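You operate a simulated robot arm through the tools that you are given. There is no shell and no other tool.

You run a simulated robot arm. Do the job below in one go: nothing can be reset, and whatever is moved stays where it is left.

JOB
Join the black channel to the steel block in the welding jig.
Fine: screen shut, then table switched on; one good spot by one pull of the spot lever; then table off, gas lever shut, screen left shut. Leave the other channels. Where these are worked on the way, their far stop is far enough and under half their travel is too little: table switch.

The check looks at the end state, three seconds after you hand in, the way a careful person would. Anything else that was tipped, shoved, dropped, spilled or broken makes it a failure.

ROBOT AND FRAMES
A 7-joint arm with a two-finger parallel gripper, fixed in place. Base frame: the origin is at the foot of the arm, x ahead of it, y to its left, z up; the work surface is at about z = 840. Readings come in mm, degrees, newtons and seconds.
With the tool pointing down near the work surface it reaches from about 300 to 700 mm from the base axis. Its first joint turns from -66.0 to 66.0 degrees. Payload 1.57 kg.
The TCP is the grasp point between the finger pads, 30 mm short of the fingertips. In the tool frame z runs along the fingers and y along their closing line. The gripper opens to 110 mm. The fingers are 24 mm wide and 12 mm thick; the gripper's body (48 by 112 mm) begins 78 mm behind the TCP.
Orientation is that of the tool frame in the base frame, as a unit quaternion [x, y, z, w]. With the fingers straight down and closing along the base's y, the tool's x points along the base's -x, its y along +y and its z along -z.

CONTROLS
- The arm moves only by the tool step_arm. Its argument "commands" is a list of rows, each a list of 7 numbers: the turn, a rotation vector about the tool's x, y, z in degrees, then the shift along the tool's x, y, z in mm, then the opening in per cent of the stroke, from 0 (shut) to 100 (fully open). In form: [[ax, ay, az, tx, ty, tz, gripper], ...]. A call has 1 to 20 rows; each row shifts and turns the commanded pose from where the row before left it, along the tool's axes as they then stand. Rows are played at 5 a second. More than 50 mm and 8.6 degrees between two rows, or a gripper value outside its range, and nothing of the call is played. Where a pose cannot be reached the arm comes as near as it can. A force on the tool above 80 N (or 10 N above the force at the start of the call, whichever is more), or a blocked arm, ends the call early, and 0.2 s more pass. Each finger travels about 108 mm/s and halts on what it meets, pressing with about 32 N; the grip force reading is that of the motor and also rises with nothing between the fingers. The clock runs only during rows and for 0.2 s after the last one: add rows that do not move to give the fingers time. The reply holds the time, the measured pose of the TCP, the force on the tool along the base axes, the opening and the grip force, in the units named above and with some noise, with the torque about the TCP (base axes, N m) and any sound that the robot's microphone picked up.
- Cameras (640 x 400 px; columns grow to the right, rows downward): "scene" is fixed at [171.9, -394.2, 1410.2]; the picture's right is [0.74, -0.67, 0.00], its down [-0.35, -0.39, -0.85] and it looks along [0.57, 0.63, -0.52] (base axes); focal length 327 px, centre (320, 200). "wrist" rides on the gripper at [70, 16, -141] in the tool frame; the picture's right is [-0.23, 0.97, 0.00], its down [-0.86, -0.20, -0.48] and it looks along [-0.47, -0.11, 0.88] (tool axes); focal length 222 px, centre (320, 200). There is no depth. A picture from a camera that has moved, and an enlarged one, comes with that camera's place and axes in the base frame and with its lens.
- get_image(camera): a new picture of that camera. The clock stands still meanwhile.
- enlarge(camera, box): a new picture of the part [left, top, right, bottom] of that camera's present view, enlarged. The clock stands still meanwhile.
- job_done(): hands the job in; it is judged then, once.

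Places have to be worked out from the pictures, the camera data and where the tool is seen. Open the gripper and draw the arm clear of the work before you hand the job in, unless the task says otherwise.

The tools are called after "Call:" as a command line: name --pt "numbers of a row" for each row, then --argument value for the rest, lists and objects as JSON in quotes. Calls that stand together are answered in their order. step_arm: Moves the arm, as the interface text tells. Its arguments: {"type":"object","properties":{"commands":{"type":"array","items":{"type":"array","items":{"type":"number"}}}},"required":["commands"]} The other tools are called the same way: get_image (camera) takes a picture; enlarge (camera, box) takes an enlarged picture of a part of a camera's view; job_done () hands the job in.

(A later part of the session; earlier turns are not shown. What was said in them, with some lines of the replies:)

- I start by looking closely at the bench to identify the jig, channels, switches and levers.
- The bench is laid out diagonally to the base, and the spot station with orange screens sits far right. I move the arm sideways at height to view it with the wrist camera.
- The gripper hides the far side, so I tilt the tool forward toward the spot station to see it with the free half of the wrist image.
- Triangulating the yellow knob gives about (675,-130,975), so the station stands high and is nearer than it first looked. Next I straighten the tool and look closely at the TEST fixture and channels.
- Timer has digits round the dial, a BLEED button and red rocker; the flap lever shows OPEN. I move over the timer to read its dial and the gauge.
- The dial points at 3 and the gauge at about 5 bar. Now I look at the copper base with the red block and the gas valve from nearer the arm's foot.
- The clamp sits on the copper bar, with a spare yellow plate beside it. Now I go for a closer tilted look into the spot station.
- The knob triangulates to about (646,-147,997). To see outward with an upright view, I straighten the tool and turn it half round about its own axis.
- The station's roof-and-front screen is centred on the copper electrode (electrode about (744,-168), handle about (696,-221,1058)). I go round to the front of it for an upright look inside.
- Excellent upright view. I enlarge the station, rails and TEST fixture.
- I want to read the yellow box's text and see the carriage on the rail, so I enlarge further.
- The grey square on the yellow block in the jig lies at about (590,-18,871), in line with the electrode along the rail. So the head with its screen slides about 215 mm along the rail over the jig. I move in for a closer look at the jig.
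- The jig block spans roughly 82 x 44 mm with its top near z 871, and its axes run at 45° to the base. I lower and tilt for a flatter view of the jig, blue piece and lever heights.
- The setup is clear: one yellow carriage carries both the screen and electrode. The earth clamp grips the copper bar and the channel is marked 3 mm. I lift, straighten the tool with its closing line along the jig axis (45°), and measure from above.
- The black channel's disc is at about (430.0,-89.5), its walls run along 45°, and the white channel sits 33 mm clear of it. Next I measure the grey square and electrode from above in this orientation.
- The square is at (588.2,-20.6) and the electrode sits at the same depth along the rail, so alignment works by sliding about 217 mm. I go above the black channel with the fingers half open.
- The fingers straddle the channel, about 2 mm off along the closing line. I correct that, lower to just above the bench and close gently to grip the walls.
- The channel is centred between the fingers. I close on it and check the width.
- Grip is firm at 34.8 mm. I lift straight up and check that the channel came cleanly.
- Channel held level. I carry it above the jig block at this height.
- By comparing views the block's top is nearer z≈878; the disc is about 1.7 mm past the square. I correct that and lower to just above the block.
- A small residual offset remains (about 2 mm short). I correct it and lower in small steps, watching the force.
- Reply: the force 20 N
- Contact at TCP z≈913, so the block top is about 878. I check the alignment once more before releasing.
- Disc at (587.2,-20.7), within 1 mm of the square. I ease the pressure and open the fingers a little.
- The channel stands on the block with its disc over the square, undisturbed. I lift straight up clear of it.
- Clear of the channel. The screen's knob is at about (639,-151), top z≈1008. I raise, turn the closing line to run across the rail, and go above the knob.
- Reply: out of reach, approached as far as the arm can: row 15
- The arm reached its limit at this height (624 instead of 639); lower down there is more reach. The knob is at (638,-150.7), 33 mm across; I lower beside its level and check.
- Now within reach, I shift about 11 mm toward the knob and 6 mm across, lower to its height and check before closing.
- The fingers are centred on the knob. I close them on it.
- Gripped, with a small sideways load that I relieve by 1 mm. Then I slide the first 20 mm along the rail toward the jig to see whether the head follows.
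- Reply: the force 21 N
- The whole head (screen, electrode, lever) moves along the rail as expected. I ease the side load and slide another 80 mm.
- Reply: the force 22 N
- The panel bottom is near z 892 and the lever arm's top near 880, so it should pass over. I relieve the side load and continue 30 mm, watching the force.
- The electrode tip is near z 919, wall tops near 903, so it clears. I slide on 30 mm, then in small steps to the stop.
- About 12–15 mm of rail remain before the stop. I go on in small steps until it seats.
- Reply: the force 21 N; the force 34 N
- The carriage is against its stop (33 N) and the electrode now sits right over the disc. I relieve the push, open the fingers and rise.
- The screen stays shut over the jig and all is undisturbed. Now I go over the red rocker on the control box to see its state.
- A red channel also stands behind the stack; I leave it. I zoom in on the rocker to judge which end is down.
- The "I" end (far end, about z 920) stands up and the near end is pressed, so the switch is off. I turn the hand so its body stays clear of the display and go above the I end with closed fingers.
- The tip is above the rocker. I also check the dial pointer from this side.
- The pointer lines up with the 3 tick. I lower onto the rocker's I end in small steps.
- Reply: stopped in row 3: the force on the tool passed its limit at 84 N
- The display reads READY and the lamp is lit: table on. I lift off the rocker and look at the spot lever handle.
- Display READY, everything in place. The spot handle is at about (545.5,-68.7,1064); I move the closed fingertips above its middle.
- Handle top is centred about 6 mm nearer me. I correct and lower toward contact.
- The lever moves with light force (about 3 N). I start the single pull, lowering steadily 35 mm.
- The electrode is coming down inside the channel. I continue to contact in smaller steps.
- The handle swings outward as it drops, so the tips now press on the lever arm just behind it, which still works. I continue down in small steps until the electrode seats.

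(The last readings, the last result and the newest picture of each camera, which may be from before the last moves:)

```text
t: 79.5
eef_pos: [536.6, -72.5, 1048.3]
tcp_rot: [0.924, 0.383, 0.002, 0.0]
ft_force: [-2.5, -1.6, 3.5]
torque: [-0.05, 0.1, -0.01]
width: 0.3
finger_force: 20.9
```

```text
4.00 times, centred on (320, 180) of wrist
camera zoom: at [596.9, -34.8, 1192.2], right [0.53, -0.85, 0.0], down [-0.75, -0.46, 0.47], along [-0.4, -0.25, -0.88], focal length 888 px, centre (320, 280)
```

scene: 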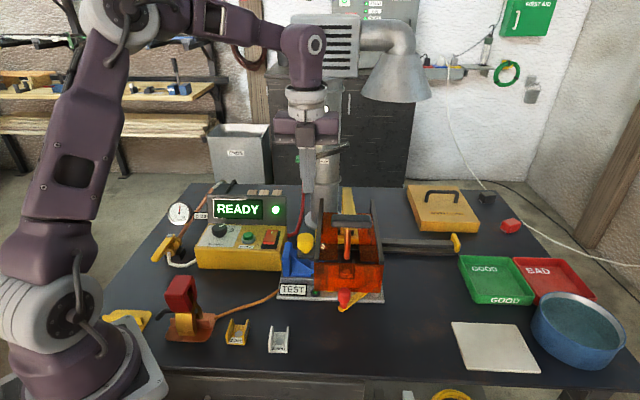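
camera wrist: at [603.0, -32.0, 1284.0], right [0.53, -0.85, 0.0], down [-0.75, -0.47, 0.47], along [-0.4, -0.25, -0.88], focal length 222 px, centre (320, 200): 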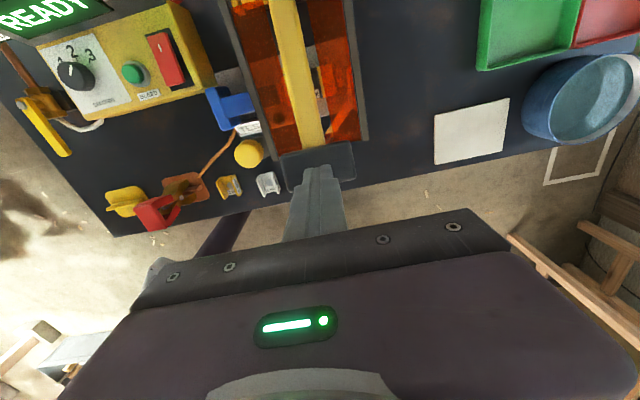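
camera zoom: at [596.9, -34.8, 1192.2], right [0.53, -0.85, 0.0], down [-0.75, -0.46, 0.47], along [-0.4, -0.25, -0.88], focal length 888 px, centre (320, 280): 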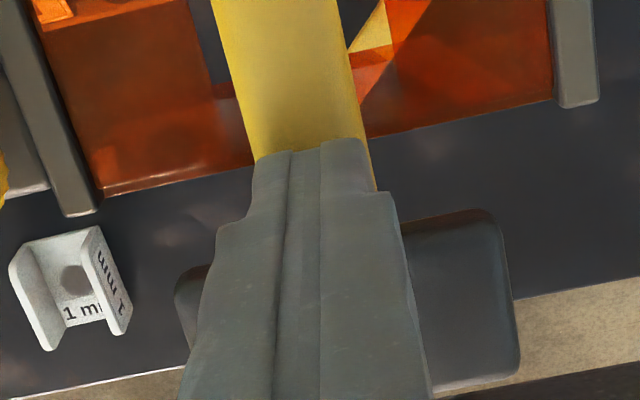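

It's still following with a light force. I keep pressing in 2 mm steps until resistance rises.

Call:
step_arm --pt "0 0 0 0 0 2.5 0" --pt "0 0 0 0 0 2.5 0"

Call:
enlarge --camera "scene" --box '[190, 180, 390, 310]'

Call:
enlarge --camera "scene" --box '[310, 210, 390, 280]'

```text
t: 80.1
eef_pos: [536.3, -73.2, 1044.8]
tcp_rot: [0.924, 0.383, 0.004, -0.001]
ft_force: [-1.5, -1.3, 4.1]
torque: [-0.08, 0.13, -0.02]
width: 0.2
finger_force: 21.0
```

```text
3.08 times, centred on (290, 245) of scene
camera zoom: at [171.7, -394.2, 1410.2], right [0.74, -0.67, 0.0], down [-0.35, -0.39, -0.85], along [0.57, 0.63, -0.52], focal length 1006 px, centre (412, 62)
```

zoom: 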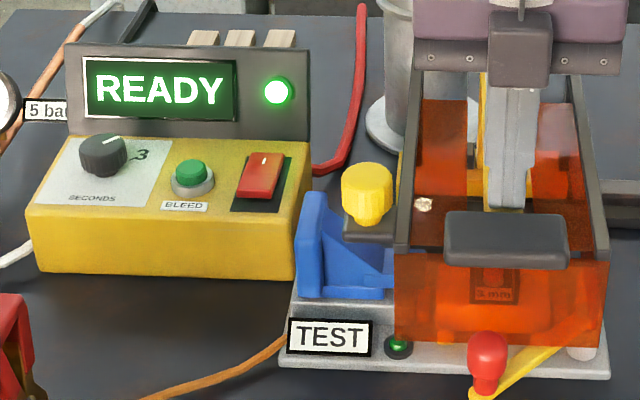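

```text
5.71 times, centred on (350, 245) of scene
camera zoom: at [171.7, -394.2, 1410.2], right [0.74, -0.67, 0.0], down [-0.35, -0.39, -0.85], along [0.57, 0.63, -0.52], focal length 1869 px, centre (149, -57)
```

zoom: 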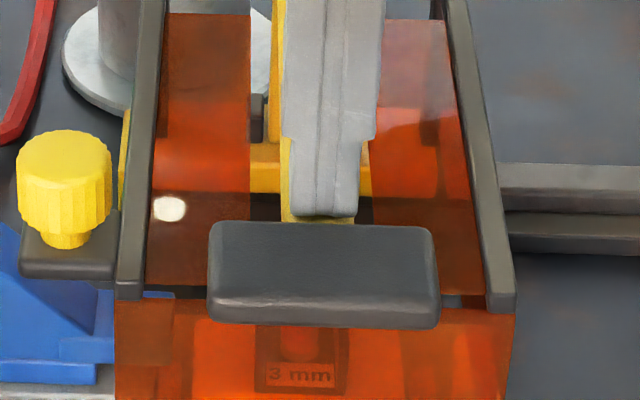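

Call:
step_arm --pt "0 0 0 0 0 2.5 0" --pt "0 0 0 0 0 2.5 0"

Call:
enlarge --camera "scene" --box '[190, 180, 390, 310]'

Call:
get_image --camera "wrist"

```text
t: 80.7
eef_pos: [535.8, -72.0, 1040.2]
tcp_rot: [0.924, 0.383, 0.004, -0.001]
ft_force: [-3.3, -3.7, 10.3]
torque: [-0.18, 0.23, 0.05]
width: 0.0
finger_force: 21.5
```

```text
3.08 times, centred on (290, 245) of scene
camera zoom: at [171.6, -394.3, 1410.2], right [0.74, -0.67, 0.0], down [-0.35, -0.39, -0.85], along [0.57, 0.63, -0.52], focal length 1006 px, centre (412, 62)
```

zoom: 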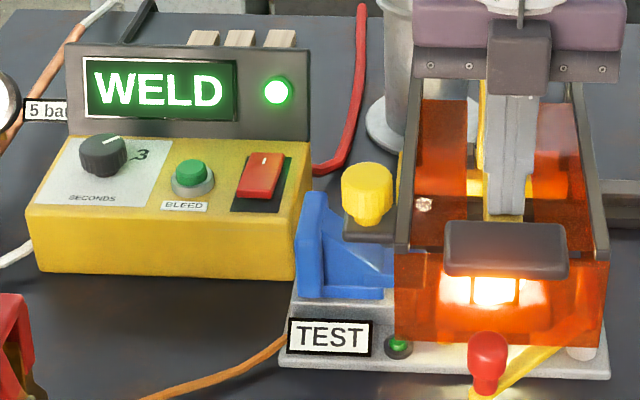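

```text
taken
camera wrist: at [596.7, -34.7, 1182.3], right [0.53, -0.85, 0.0], down [-0.75, -0.46, 0.47], along [-0.4, -0.25, -0.88], focal length 222 px, centre (320, 200)
```

wrist: 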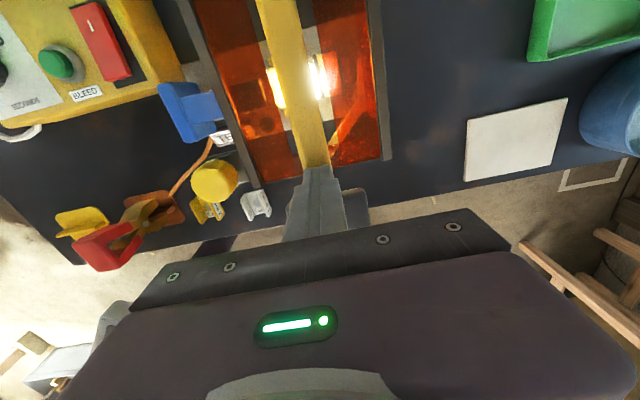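

WELD is showing and the spot is arcing. I hold, pressing 1 mm further, and follow the timer.

Call:
step_arm --pt "0 0 0 0 0 1 0" --pt "0 0 0 0 0 0 0" --pt "0 0 0 0 0 0 0" --pt "0 0 0 0 0 0 0" --pt "0 0 0 0 0 0 0" --pt "0 0 0 0 0 0 0" --pt "0 0 0 0 0 0 0" --pt "0 0 0 0 0 0 0" --pt "0 0 0 0 0 0 0" --pt "0 0 0 0 0 0 0" --pt "0 0 0 0 0 0 0"

Call:
enlarge --camera "scene" --box '[190, 180, 390, 310]'

```text
t: 83.1
eef_pos: [536.2, -72.6, 1040.4]
tcp_rot: [0.924, 0.383, 0.004, 0.0]
ft_force: [-8.0, -12.4, 27.9]
torque: [-0.57, 0.49, 0.05]
width: 0.0
finger_force: 20.9
```

```text
3.08 times, centred on (290, 245) of scene
camera zoom: at [171.1, -394.5, 1410.2], right [0.74, -0.67, 0.0], down [-0.35, -0.38, -0.86], along [0.57, 0.63, -0.52], focal length 1006 px, centre (412, 62)
```

zoom: 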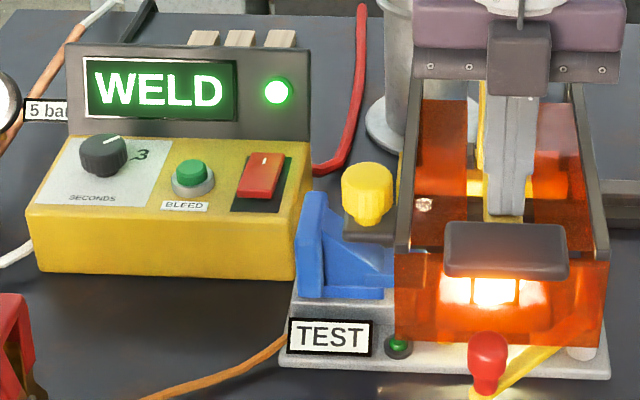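

Still welding under steady force. I hold one more second and look again.

Call:
step_arm --pt "0 0 0 0 0 0 0" --pt "0 0 0 0 0 0 0" --pt "0 0 0 0 0 0 0"

Call:
enlarge --camera "scene" --box '[190, 180, 390, 310]'

```text
t: 83.9
eef_pos: [536.6, -72.2, 1040.0]
tcp_rot: [0.924, 0.383, 0.004, 0.001]
ft_force: [-6.9, -11.2, 36.1]
torque: [-0.63, 0.5, -0.04]
width: 0.0
finger_force: 21.3
```

```text
3.08 times, centred on (290, 245) of scene
camera zoom: at [171.0, -394.4, 1410.2], right [0.74, -0.67, 0.0], down [-0.35, -0.38, -0.86], along [0.57, 0.63, -0.52], focal length 1006 px, centre (412, 62)
```

zoom: 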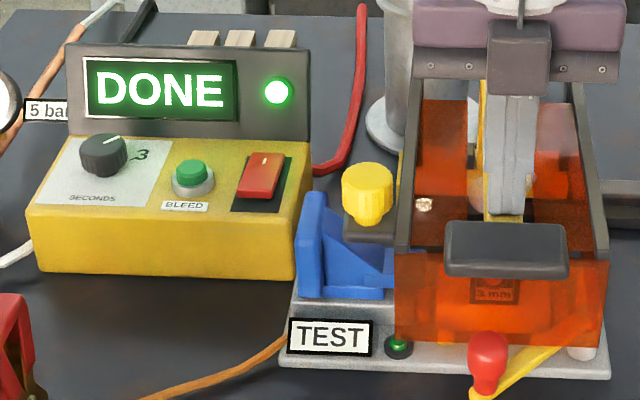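

DONE: the spot finished under one pull. I ease off, slide the fingertips back along the arm so the handle can swing back freely, then let the lever rise.

Call:
step_arm --pt "0 0 0 0 0 -1 0" --pt "0 0 0 5 0 -1.5 0" --pt "0 0 0 8 0 -2.5 0" --pt "0 0 0 8 0 -3 0" --pt "0 0 0 8 0 -4 0" --pt "0 0 0 3 0 -5 0"

Call:
enlarge --camera "scene" --box '[270, 180, 410, 310]'

Call:
enlarge --camera "wrist" --box '[200, 60, 440, 230]'

```text
t: 85.3
eef_pos: [557.8, -49.4, 1055.6]
tcp_rot: [0.924, 0.383, 0.003, 0.0]
ft_force: [0.0, 1.7, 2.7]
torque: [0.02, -0.02, -0.03]
width: 0.0
finger_force: 21.0
```

```text
3.08 times, centred on (340, 245) of scene
camera zoom: at [171.8, -394.1, 1410.2], right [0.74, -0.67, 0.0], down [-0.35, -0.39, -0.85], along [0.57, 0.63, -0.52], focal length 1006 px, centre (258, 62)
```

zoom: 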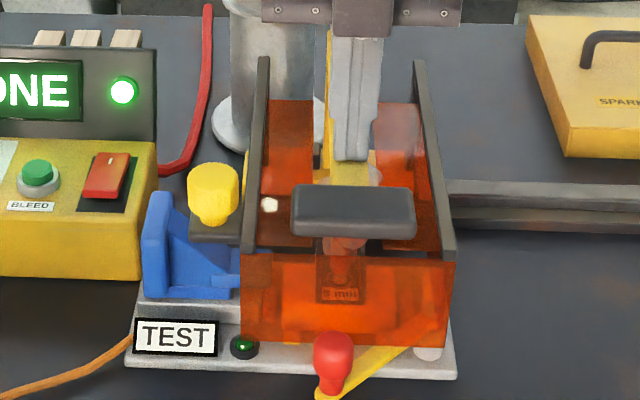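

```text
2.35 times, centred on (320, 145) of wrist
camera zoom: at [619.7, -11.1, 1198.5], right [0.53, -0.85, 0.0], down [-0.75, -0.47, 0.47], along [-0.4, -0.25, -0.88], focal length 523 px, centre (320, 329)
```

zoom: 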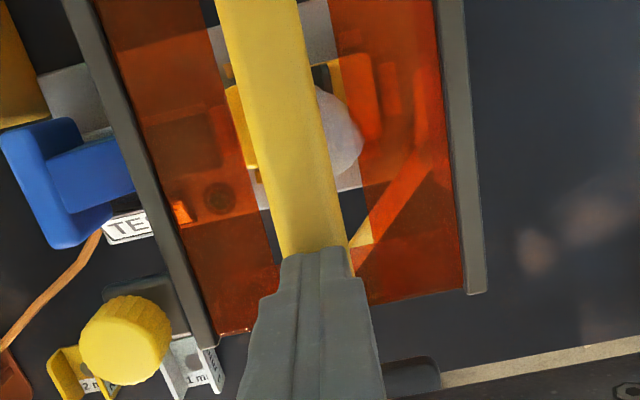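

The lever follows up. I continue raising with a little more backward slide.

Call:
step_arm --pt "0 0 0 5 0 -6 0" --pt "0 0 0 5 0 -6 0" --pt "0 0 0 3 0 -6 0" --pt "0 0 0 0 0 -6 0" --pt "0 0 0 0 0 -6 0" --pt "0 0 0 0 0 -8 0" --pt "0 0 0 0 0 -15 0" --pt "0 0 0 0 0 -25 0" --pt "0 0 0 0 0 0 0"

Call:
get_image --camera "scene"

Call:
enlarge --camera "scene" --box '[190, 160, 410, 310]'

```text
t: 87.3
eef_pos: [567.5, -38.9, 1135.2]
tcp_rot: [0.924, 0.382, 0.003, 0.0]
ft_force: [0.7, 0.5, 0.4]
torque: [-0.01, 0.01, 0.01]
width: 0.1
finger_force: 21.9
```

```text
taken
```

scene: 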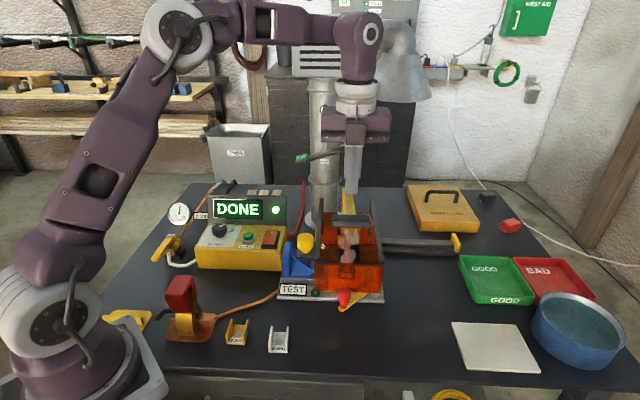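

```text
2.67 times, centred on (300, 235) of scene
camera zoom: at [171.8, -394.2, 1410.2], right [0.74, -0.67, 0.0], down [-0.35, -0.39, -0.85], along [0.57, 0.63, -0.52], focal length 872 px, centre (373, 107)
```

zoom: 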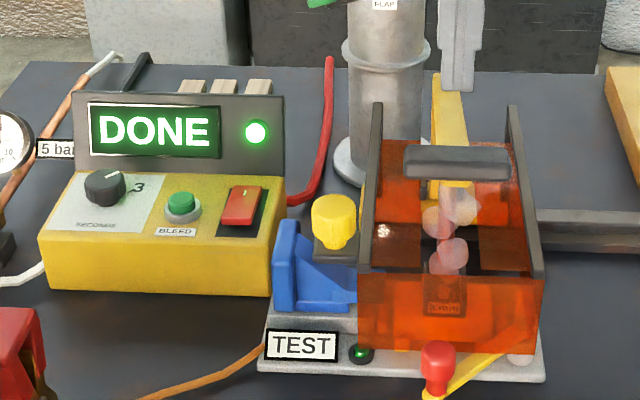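

The lever is back up with only smoke drifting. Now I switch the table off: I go above the near end of the rocker.

Call:
step_arm --pt "0 0 0 16 -36.8 0 0" --pt "0 0 0 16 -36.8 0 0" --pt "0 0 0 16 -36.8 0 0" --pt "0 0 0 16 -36.8 0 0" --pt "0 0 0 16.3 -36.7 0 0" --pt "0 0 0 0 0 40 0" --pt "0 0 0 0 0 40 0" --pt "0 0 0 0 0 40 0" --pt "0 0 0 0 0 35 0" --pt "0 0 0 0 0 0 0" --pt "0 0 0 0 0 0 0"

Call:
enlarge --camera "wrist" --box '[240, 90, 400, 230]'

Call:
enlarge --camera "scene" --box '[190, 180, 330, 280]'

```text
t: 89.7
eef_pos: [496.7, 147.6, 977.3]
tcp_rot: [0.924, 0.383, 0.003, 0.0]
ft_force: [0.3, -0.1, -0.1]
torque: [0.02, -0.03, -0.01]
width: 0.0
finger_force: 21.1
```

```text
2.86 times, centred on (320, 160) of wrist
camera zoom: at [556.9, 185.7, 1119.6], right [0.53, -0.85, 0.0], down [-0.75, -0.47, 0.47], along [-0.4, -0.25, -0.88], focal length 635 px, centre (320, 314)
```

zoom: 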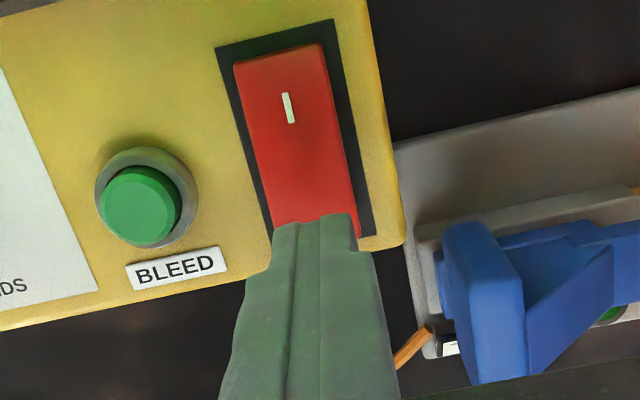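

```text
4.00 times, centred on (260, 230) of scene
camera zoom: at [171.9, -394.2, 1410.2], right [0.74, -0.67, 0.0], down [-0.35, -0.39, -0.85], along [0.57, 0.63, -0.52], focal length 1308 px, centre (560, 80)
```

zoom: 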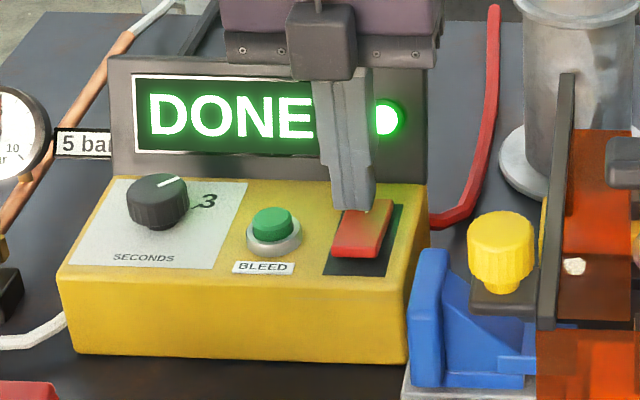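

The fingertip sits over the near end. I lower and press until the display goes dark.

Call:
step_arm --pt "0 0 0 2 -3 10 0" --pt "0 0 0 0 0 10 0" --pt "0 0 0 0 0 4 0" --pt "0 0 0 0 0 0 0"

Call:
step_arm --pt "0 0 0 0 0 3 0" --pt "0 0 0 0 0 3 0" --pt "0 0 0 0 0 0 0"

Call:
enlarge --camera "scene" --box '[190, 180, 330, 280]'

```text
t: 90.7
eef_pos: [496.1, 150.4, 953.4]
tcp_rot: [0.924, 0.383, 0.003, -0.001]
ft_force: [0.4, 0.7, -0.5]
torque: [-0.01, 0.03, 0.04]
width: 0.4
finger_force: 21.3
```

```text
t: 91.5
eef_pos: [495.5, 150.4, 948.1]
tcp_rot: [0.924, 0.383, 0.003, -0.001]
ft_force: [0.2, -0.3, -0.2]
torque: [0.02, -0.01, -0.01]
width: 0.2
finger_force: 21.4
```

```text
4.00 times, centred on (260, 230) of scene
camera zoom: at [171.9, -394.2, 1410.2], right [0.74, -0.67, 0.0], down [-0.35, -0.39, -0.85], along [0.57, 0.63, -0.52], focal length 1308 px, centre (560, 80)
```

zoom: 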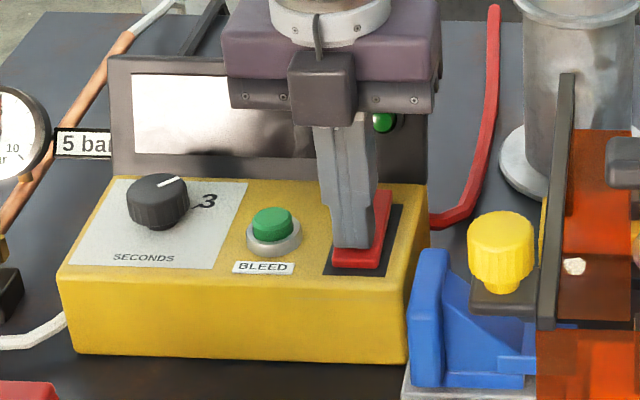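

The display and lamp are off. I lift away and check the rocker, then look at the gas valve.

Call:
step_arm --pt "0 0 0 0 0 -15 0" --pt "0 0 0 0 0 -45 0" --pt "0 0 0 0 0 -45 0" --pt "0 0 0 0 0 -30 0" --pt "0 0 0 -10 -45 0 0" --pt "0 0 0 -10 -45 0 0" --pt "0 0 0 -10 -45 0 0" --pt "0 0 0 -10 -40 0 0" --pt "0 0 0 0 0 0 0" --pt "0 0 0 0 0 0 0"

Call:
get_image --camera "wrist"

Call:
get_image --camera "scene"

Call:
enlarge --camera "scene" --box '[250, 215, 300, 255]'

Call:
enlarge --camera "scene" --box '[140, 190, 230, 280]'

```text
t: 93.7
eef_pos: [381.0, 223.1, 1079.6]
tcp_rot: [0.923, 0.384, 0.001, -0.002]
ft_force: [-0.2, 0.6, 0.5]
torque: [-0.03, 0.01, 0.03]
width: 0.3
finger_force: 21.9
out of reach, approached as far as the arm can: row 7, 8
```

```text
taken
camera wrist: at [441.4, 260.9, 1222.0], right [0.53, -0.85, 0.0], down [-0.75, -0.47, 0.47], along [-0.4, -0.25, -0.88], focal length 222 px, centre (320, 200)
```

wrist: 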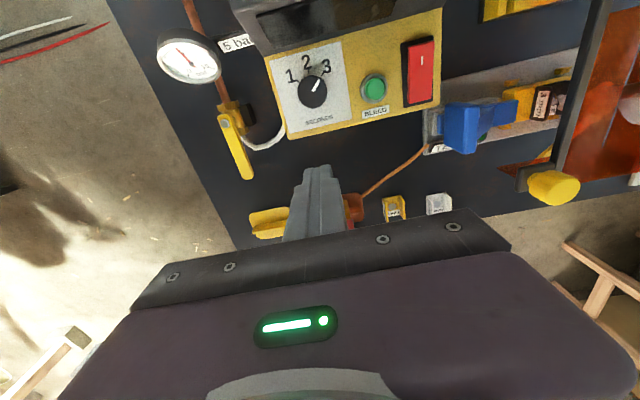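

```text
taken
```

scene: 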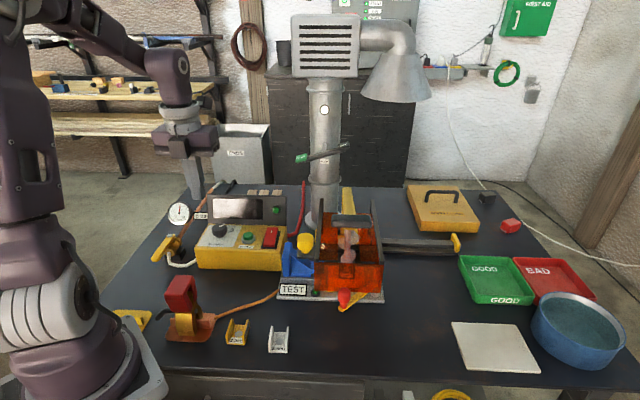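

```text
10.00 times, centred on (275, 235) of scene
camera zoom: at [171.9, -394.2, 1410.2], right [0.74, -0.67, 0.0], down [-0.35, -0.39, -0.85], along [0.57, 0.63, -0.52], focal length 3270 px, centre (770, -150)
```

zoom: 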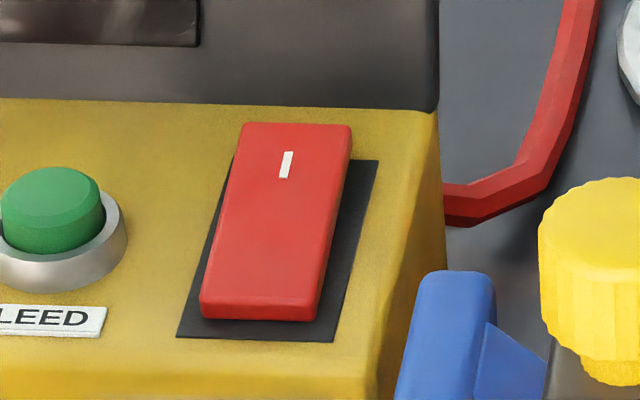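

```text
4.44 times, centred on (185, 235) of scene
camera zoom: at [171.9, -394.2, 1410.2], right [0.74, -0.67, 0.0], down [-0.35, -0.39, -0.85], along [0.57, 0.63, -0.52], focal length 1454 px, centre (920, 44)
```

zoom: 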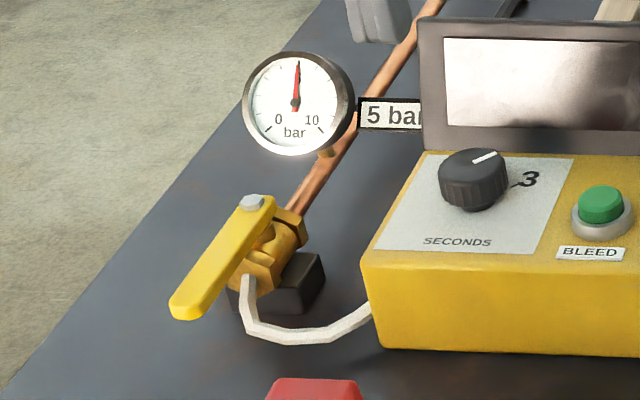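

The rocker is back to its off position. Now I examine the gas valve's lever.

Call:
enlarge --camera "wrist" --box '[140, 20, 300, 200]'

```text
2.22 times, centred on (220, 110) of wrist
camera zoom: at [441.4, 260.9, 1222.0], right [0.53, -0.85, 0.0], down [-0.75, -0.47, 0.47], along [-0.4, -0.25, -0.88], focal length 494 px, centre (542, 400)
```

zoom: 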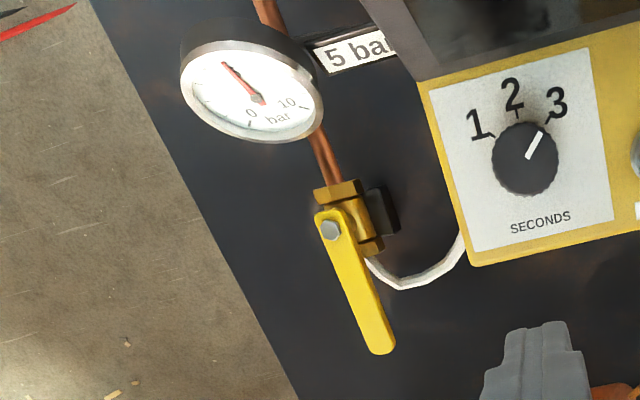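

The lever (hex at about (330,341,911), end near (272,286)) lies along the pipe, so the gas is open; its free side is to the left. I turn the wrist and go beside the lever's end, on its box side.

Call:
step_arm --pt "0 0 -7.5 0 0 0 0" --pt "0 0 -7.5 0 0 0 0" --pt "0 0 -7.5 0 0 0 0" --pt "0 0 -7.5 0 0 0 0" --pt "0 0 -7.5 0 0 0 0" --pt "0 0 -7.5 0 0 0 0" --pt "0 0 -7.5 0 0 0 0" --pt "0 0 -7.5 0 0 0 0" --pt "0 0 -7.5 0 0 0 0" --pt "0 0 -7.5 0 0 0 0" --pt "0 0 -7.5 0 0 0 0" --pt "0 0 -7.5 0 0 0 0" --pt "0 0 0 30 -6 0 0" --pt "0 0 0 30 -6 0 0" --pt "0 0 0 30 -6 0 0" --pt "0 0 0 0 0 0 0" --pt "0 0 0 0 0 0 0"

Call:
get_image --camera "wrist"

Call:
enlarge --camera "wrist" --box '[220, 80, 440, 230]'

Call:
get_image --camera "scene"

```text
t: 97.3
eef_pos: [304.0, 275.0, 1081.0]
tcp_rot: [0.383, 0.924, 0.003, 0.002]
ft_force: [-0.5, -0.2, 0.7]
torque: [-0.04, -0.05, 0.01]
width: 0.3
finger_force: 21.1
```

```text
taken
camera wrist: at [265.7, 335.4, 1222.0], right [0.85, 0.53, 0.01], down [0.46, -0.75, 0.48], along [0.26, -0.4, -0.88], focal length 222 px, centre (320, 200)
```

wrist: 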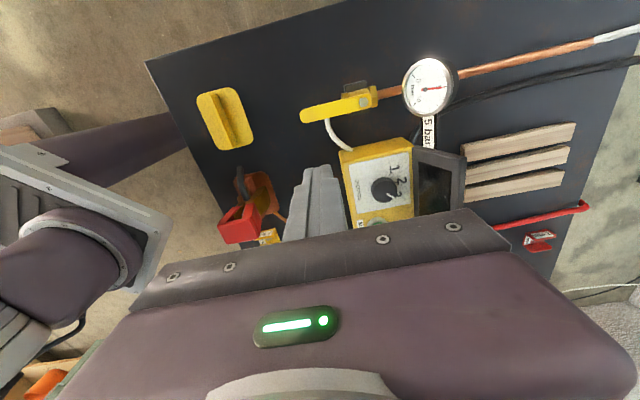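

```text
2.67 times, centred on (330, 155) of wrist
camera zoom: at [265.7, 335.4, 1222.0], right [0.85, 0.53, 0.01], down [0.46, -0.75, 0.48], along [0.26, -0.4, -0.88], focal length 592 px, centre (293, 320)
```

zoom: 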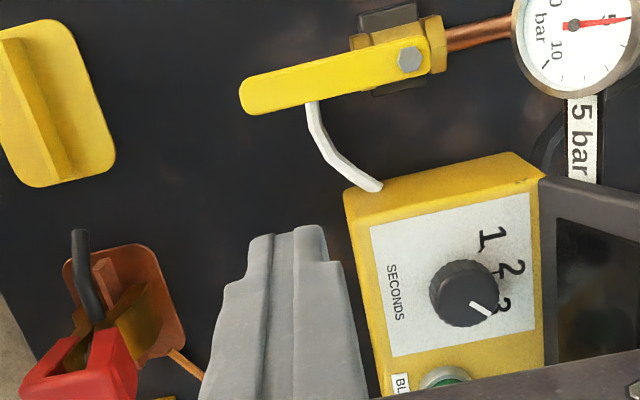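

```text
taken
```

scene: 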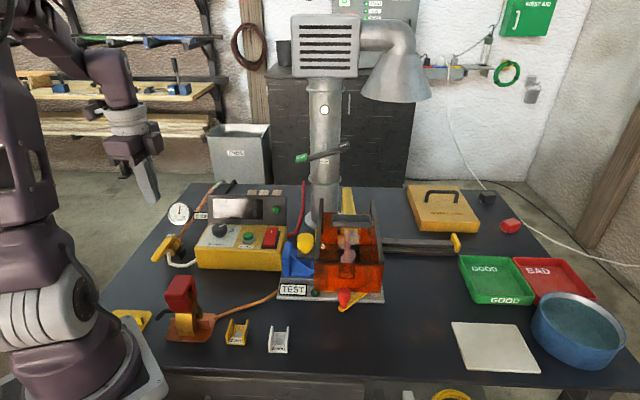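

The view confirms the lever's line. I lower the closed fingertips beside the lever's end, above the hose.

Call:
step_arm --pt "0 0 0 2.5 3 40 0" --pt "0 0 0 0 0 40 0" --pt "0 0 0 0 0 40 0" --pt "0 0 0 0 0 20 0" --pt "0 0 0 0 0 0 0" --pt "0 0 0 0 0 0 0"

Call:
enlarge --camera "wrist" --box '[220, 80, 440, 230]'

Call:
enlarge --camera "scene" --box '[120, 190, 240, 290]'

```text
t: 98.7
eef_pos: [305.3, 276.1, 939.5]
tcp_rot: [0.383, 0.924, 0.003, 0.002]
ft_force: [0.2, 0.5, 0.2]
torque: [0.01, 0.02, -0.02]
width: 0.0
finger_force: 21.4
```

```text
2.67 times, centred on (330, 155) of wrist
camera zoom: at [267.7, 336.4, 1082.2], right [0.85, 0.53, 0.01], down [0.46, -0.75, 0.48], along [0.26, -0.4, -0.88], focal length 592 px, centre (293, 320)
```

zoom: 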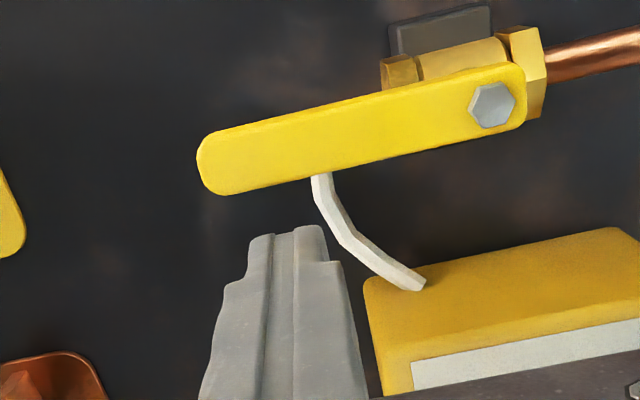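

```text
4.00 times, centred on (180, 240) of scene
camera zoom: at [171.9, -394.2, 1410.2], right [0.74, -0.67, 0.0], down [-0.35, -0.39, -0.85], along [0.57, 0.63, -0.52], focal length 1308 px, centre (880, 40)
```

zoom: 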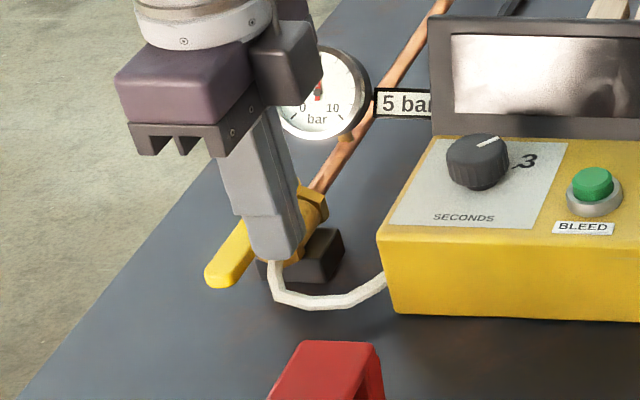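

Call:
step_arm --pt "0 0 0 0 -4 8 0" --pt "0 0 0 0 0 7 0" --pt "0 0 0 0 0 6 0" --pt "0 0 0 0 0 0 0"

Call:
enlarge --camera "scene" --box '[140, 210, 220, 280]'

Call:
enlarge --camera "wrist" --box '[220, 80, 440, 230]'

```text
t: 99.7
eef_pos: [303.8, 273.7, 919.8]
tcp_rot: [0.382, 0.924, 0.003, 0.002]
ft_force: [-0.1, -0.3, 0.0]
torque: [0.01, -0.02, -0.01]
width: 0.0
finger_force: 21.2
```

```text
5.71 times, centred on (180, 245) of scene
camera zoom: at [171.9, -394.2, 1410.2], right [0.74, -0.67, 0.0], down [-0.35, -0.39, -0.85], along [0.57, 0.63, -0.52], focal length 1869 px, centre (1120, -57)
```

zoom: 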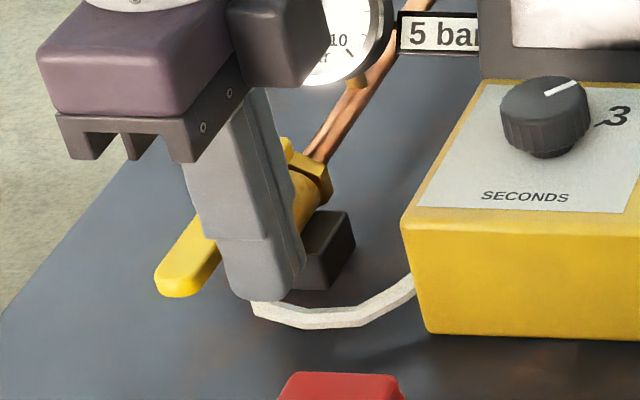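

```text
2.67 times, centred on (330, 155) of wrist
camera zoom: at [264.9, 335.2, 1061.3], right [0.85, 0.53, 0.01], down [0.46, -0.75, 0.48], along [0.26, -0.4, -0.88], focal length 592 px, centre (293, 320)
```

zoom: 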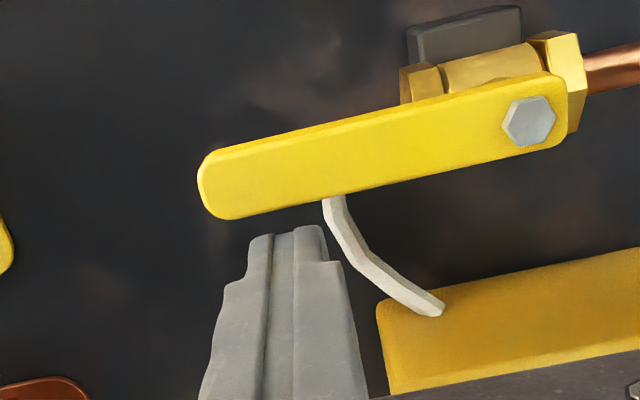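

Clear gap to the lever. I begin pushing it to the left in small steps, watching the force.

Call:
step_arm --pt "0 0 0 4 0 0 0" --pt "0 0 0 4 0 0 0" --pt "0 0 0 4 0 0 0" --pt "0 0 0 4 0 0 0" --pt "0 0 0 0 0 0 0"

Call:
enlarge --camera "wrist" --box '[220, 80, 440, 230]'

```text
t: 100.9
eef_pos: [291.4, 286.8, 919.9]
tcp_rot: [0.383, 0.924, 0.002, 0.002]
ft_force: [0.6, -0.9, -0.5]
torque: [-0.04, 0.05, 0.0]
width: 0.0
finger_force: 21.1
```

```text
2.67 times, centred on (330, 155) of wrist
camera zoom: at [253.6, 347.3, 1061.3], right [0.85, 0.53, 0.01], down [0.46, -0.75, 0.48], along [0.26, -0.4, -0.88], focal length 592 px, centre (293, 320)
```

zoom: 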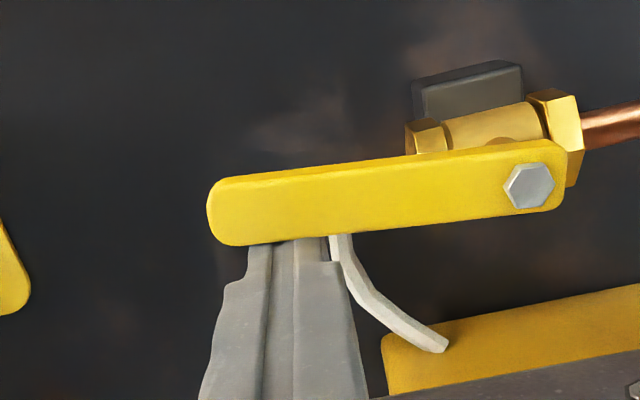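

The lever turns easily leftward. I follow its arc to about 60°.

Call:
step_arm --pt "0 0 0 6.9 -1 0 0" --pt "0 0 0 6.9 -1 0 0" --pt "0 0 0 6.9 -1 0 0" --pt "0 0 0 6.9 -1 0 0" --pt "0 0 0 5.8 2 0 0" --pt "0 0 0 5.8 2 0 0" --pt "0 0 0 5.8 2 0 0" --pt "0 0 0 5.1 3.5 0 0" --pt "0 0 0 5.1 3.5 0 0" --pt "0 0 0 5.1 3.5 0 0" --pt "0 0 0 0 0 0 0"

Call:
get_image --camera "wrist"

Call:
enlarge --camera "scene" --box '[130, 190, 230, 280]'

```text
t: 103.3
eef_pos: [257.6, 338.4, 918.6]
tcp_rot: [0.382, 0.924, 0.003, 0.003]
ft_force: [-0.6, 1.0, -0.4]
torque: [0.03, 0.01, -0.02]
width: 0.1
finger_force: 21.6
```

```text
taken
camera wrist: at [219.9, 399.1, 1060.8], right [0.85, 0.53, 0.01], down [0.46, -0.75, 0.48], along [0.26, -0.4, -0.88], focal length 222 px, centre (320, 200)
```

wrist: 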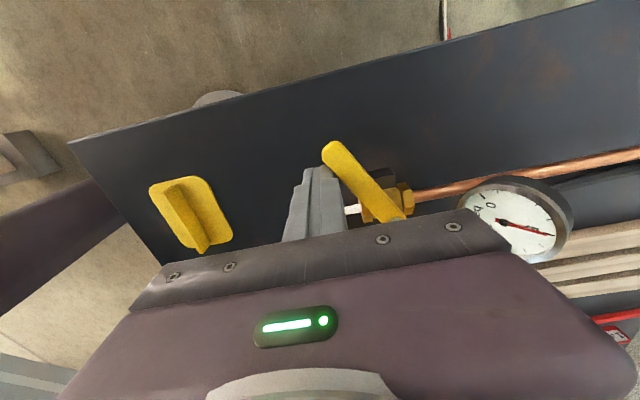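

```text
4.44 times, centred on (180, 235) of scene
camera zoom: at [171.9, -394.2, 1410.2], right [0.74, -0.67, 0.0], down [-0.35, -0.39, -0.85], along [0.57, 0.63, -0.52], focal length 1454 px, centre (942, 44)
```

zoom: 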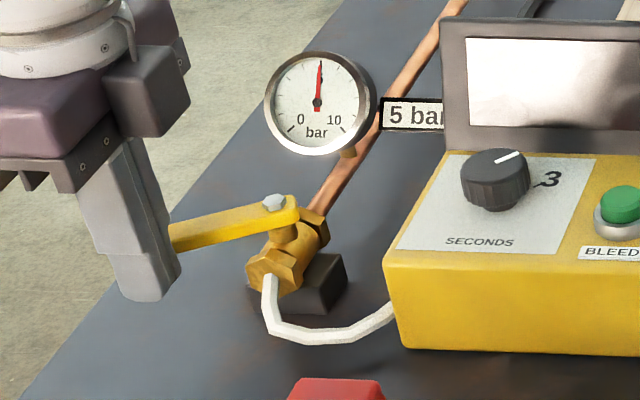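

At about 60°. I continue along the arc to 90° and feel for the stop.

Call:
step_arm --pt "0 0 0 3.9 4.6 0 0" --pt "0 0 0 3.9 4.6 0 0" --pt "0 0 0 3.9 4.6 0 0" --pt "0 0 0 2.7 5.5 0 0" --pt "0 0 0 2.7 5.5 0 0" --pt "0 0 0 2.7 5.5 0 0" --pt "0 0 0 0 0 0 0"

Call:
get_image --camera "wrist"

Call:
enlarge --camera "scene" --box '[130, 190, 230, 280]'

```text
t: 104.9
eef_pos: [264.8, 373.8, 919.7]
tcp_rot: [0.383, 0.924, 0.003, 0.002]
ft_force: [0.8, -0.5, 0.9]
torque: [-0.05, -0.02, 0.03]
width: 0.3
finger_force: 21.3
```

```text
taken
camera wrist: at [227.2, 434.5, 1061.6], right [0.85, 0.53, 0.01], down [0.46, -0.75, 0.48], along [0.26, -0.4, -0.88], focal length 222 px, centre (320, 200)
```

wrist: 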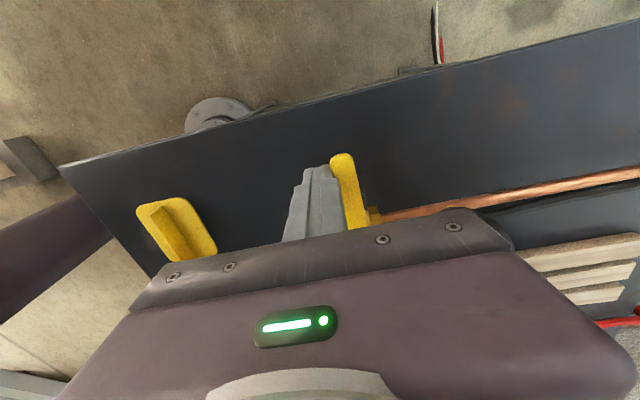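

```text
4.44 times, centred on (180, 235) of scene
camera zoom: at [171.9, -394.2, 1410.2], right [0.74, -0.67, 0.0], down [-0.35, -0.39, -0.85], along [0.57, 0.63, -0.52], focal length 1454 px, centre (942, 44)
```

zoom: 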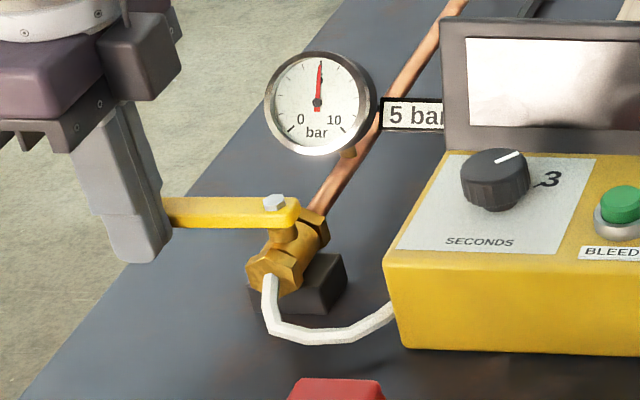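

The lever is nearly square to the pipe. I push on gently until it meets its stop.

Call:
step_arm --pt "0 0 0 0.5 2 0 0" --pt "0 0 0 0 2 0 0" --pt "0 0 0 0 0 0 0"

Call:
step_arm --pt "0 0 0 0 2 0 0" --pt "0 0 0 0 0 0 0"

Call:
enlarge --camera "scene" --box '[130, 190, 230, 280]'

Call:
enlarge --camera "wrist" --box '[260, 120, 460, 230]'

```text
t: 105.7
eef_pos: [266.9, 376.8, 919.4]
tcp_rot: [0.382, 0.924, 0.001, 0.002]
ft_force: [-2.7, 0.0, -0.1]
torque: [0.0, 0.06, 0.02]
width: 0.0
finger_force: 21.4
```

```text
t: 106.3
eef_pos: [267.9, 377.1, 919.1]
tcp_rot: [0.382, 0.924, 0.001, 0.001]
ft_force: [-14.1, -11.9, 10.5]
torque: [-0.14, 0.12, -0.14]
width: 0.0
finger_force: 21.1
```

```text
4.44 times, centred on (180, 235) of scene
camera zoom: at [171.4, -394.6, 1410.1], right [0.74, -0.67, 0.0], down [-0.35, -0.38, -0.86], along [0.57, 0.63, -0.52], focal length 1454 px, centre (942, 44)
```

zoom: 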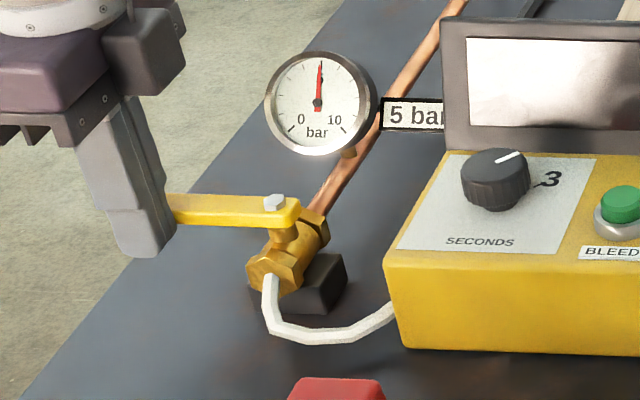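

```text
3.20 times, centred on (360, 175) of wrist
camera zoom: at [230.3, 438.3, 1061.3], right [0.85, 0.53, 0.0], down [0.46, -0.75, 0.48], along [0.26, -0.41, -0.88], focal length 711 px, centre (192, 280)
```

zoom: 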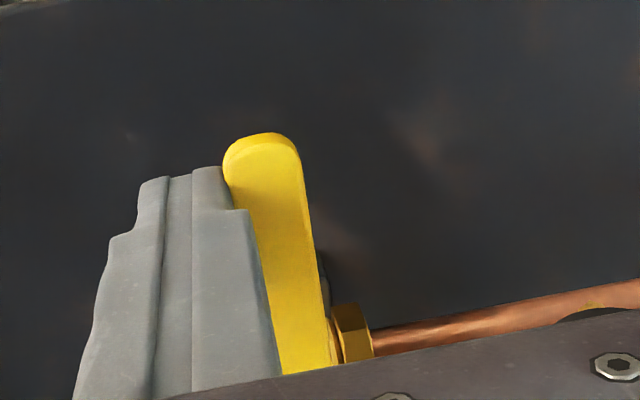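

The lever is against its stop at 90°, so the gas is shut. I back off, rise straight up, open the gripper and look over the whole scene.

Call:
step_arm --pt "0 0 0 0 -6 0 0" --pt "0 0 0 0 -8 0 0" --pt "0 0 0 0 0 -30 0" --pt "0 0 0 0 0 -45 0" --pt "0 0 0 0 0 -45 0" --pt "0 0 0 0 0 -45 40" --pt "0 0 0 0 0 -45 80" --pt "0 0 0 0 0 -30 100" --pt "0 0 0 -20 -20 0 100" --pt "0 0 0 -20 -20 0 100" --pt "0 0 0 0 0 0 100" --pt "0 0 0 0 0 0 100"

Call:
get_image --camera "scene"

Call:
get_image --camera "wrist"

Call:
enlarge --camera "scene" --box '[130, 180, 290, 290]'

Call:
enlarge --camera "scene" --box '[270, 190, 400, 320]'

```text
t: 108.9
eef_pos: [258.8, 308.4, 1160.2]
tcp_rot: [0.383, 0.924, 0.002, 0.001]
ft_force: [-1.1, -0.1, -0.5]
torque: [-0.02, -0.05, 0.01]
width: 109.7
finger_force: 0.0
```

```text
taken
```

scene: 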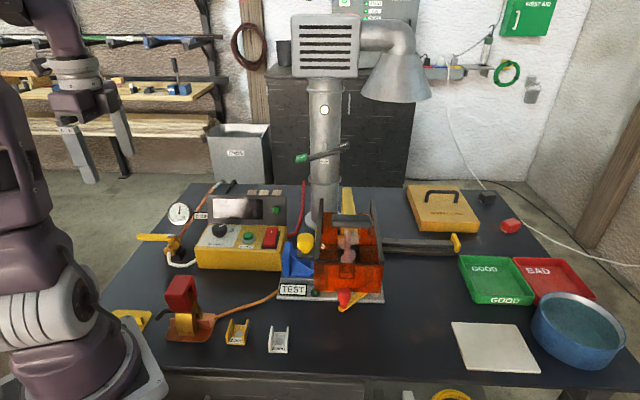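

```text
taken
camera wrist: at [220.1, 371.0, 1301.8], right [0.85, 0.53, 0.01], down [0.46, -0.75, 0.48], along [0.26, -0.4, -0.88], focal length 222 px, centre (320, 200)
```

wrist: 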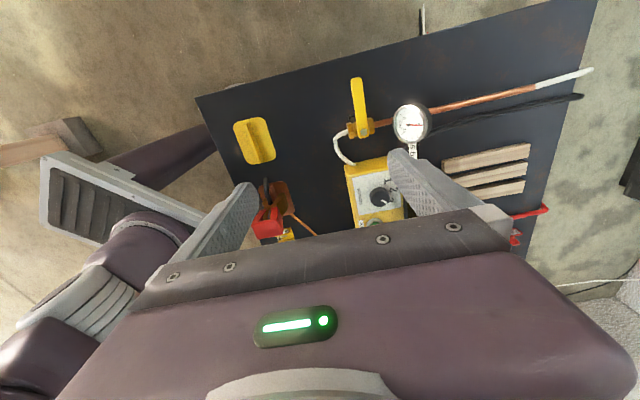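

```text
3.64 times, centred on (210, 235) of scene
camera zoom: at [171.8, -394.2, 1410.2], right [0.74, -0.67, 0.0], down [-0.35, -0.39, -0.85], along [0.57, 0.63, -0.52], focal length 1189 px, centre (720, 73)
```

zoom: 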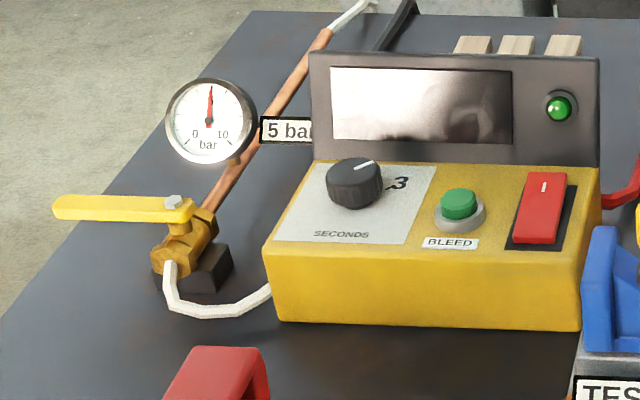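

```text
3.08 times, centred on (335, 255) of scene
camera zoom: at [171.8, -394.2, 1410.2], right [0.74, -0.67, 0.0], down [-0.35, -0.39, -0.85], along [0.57, 0.63, -0.52], focal length 1006 px, centre (274, 31)
```

zoom: 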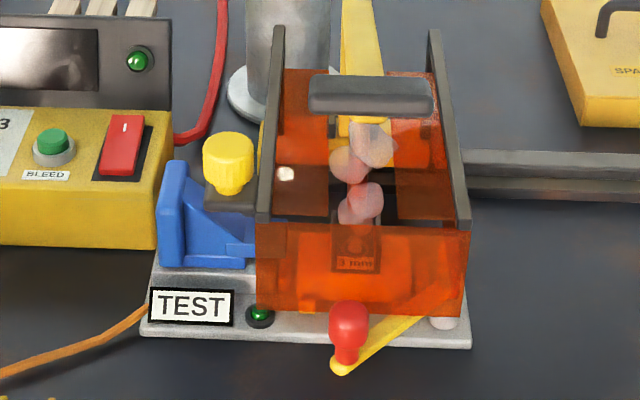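

All is as wanted: the channel is spot-welded, the display is dark with the rocker off, the gas lever is square to the pipe, and the screen is still shut. Nothing else has moved. The gripper is open and the arm is clear, so I hand in.

Call:
job_done

```text
The job is handed in.
```

The black 3 mm channel is spot-welded to the steel block in the jig. It took one pull of the spot lever, and the display went from WELD to DONE.

- **Order of work:** I slid the screen shut against its stop over the jig, then switched the table on (the display read READY) before pulling the lever. I didn't change the timer, which was already at 3 seconds.
- **Table switch:** off. The rocker is back where it started and the display is dark.
- **Gas lever:** shut. It is turned a quarter turn and resting on its stop. The gauge still reads about 5 bar.
- **Screen:** left shut.
- **Everything else:** I left the other channels, the jig's red-knob lever, the blue slide and the earth clamp as they were. Nothing was knocked or dropped.

I judged the weld from the display and did not use the TEST fixture to check it. The gripper is open and the arm is clear of the work.
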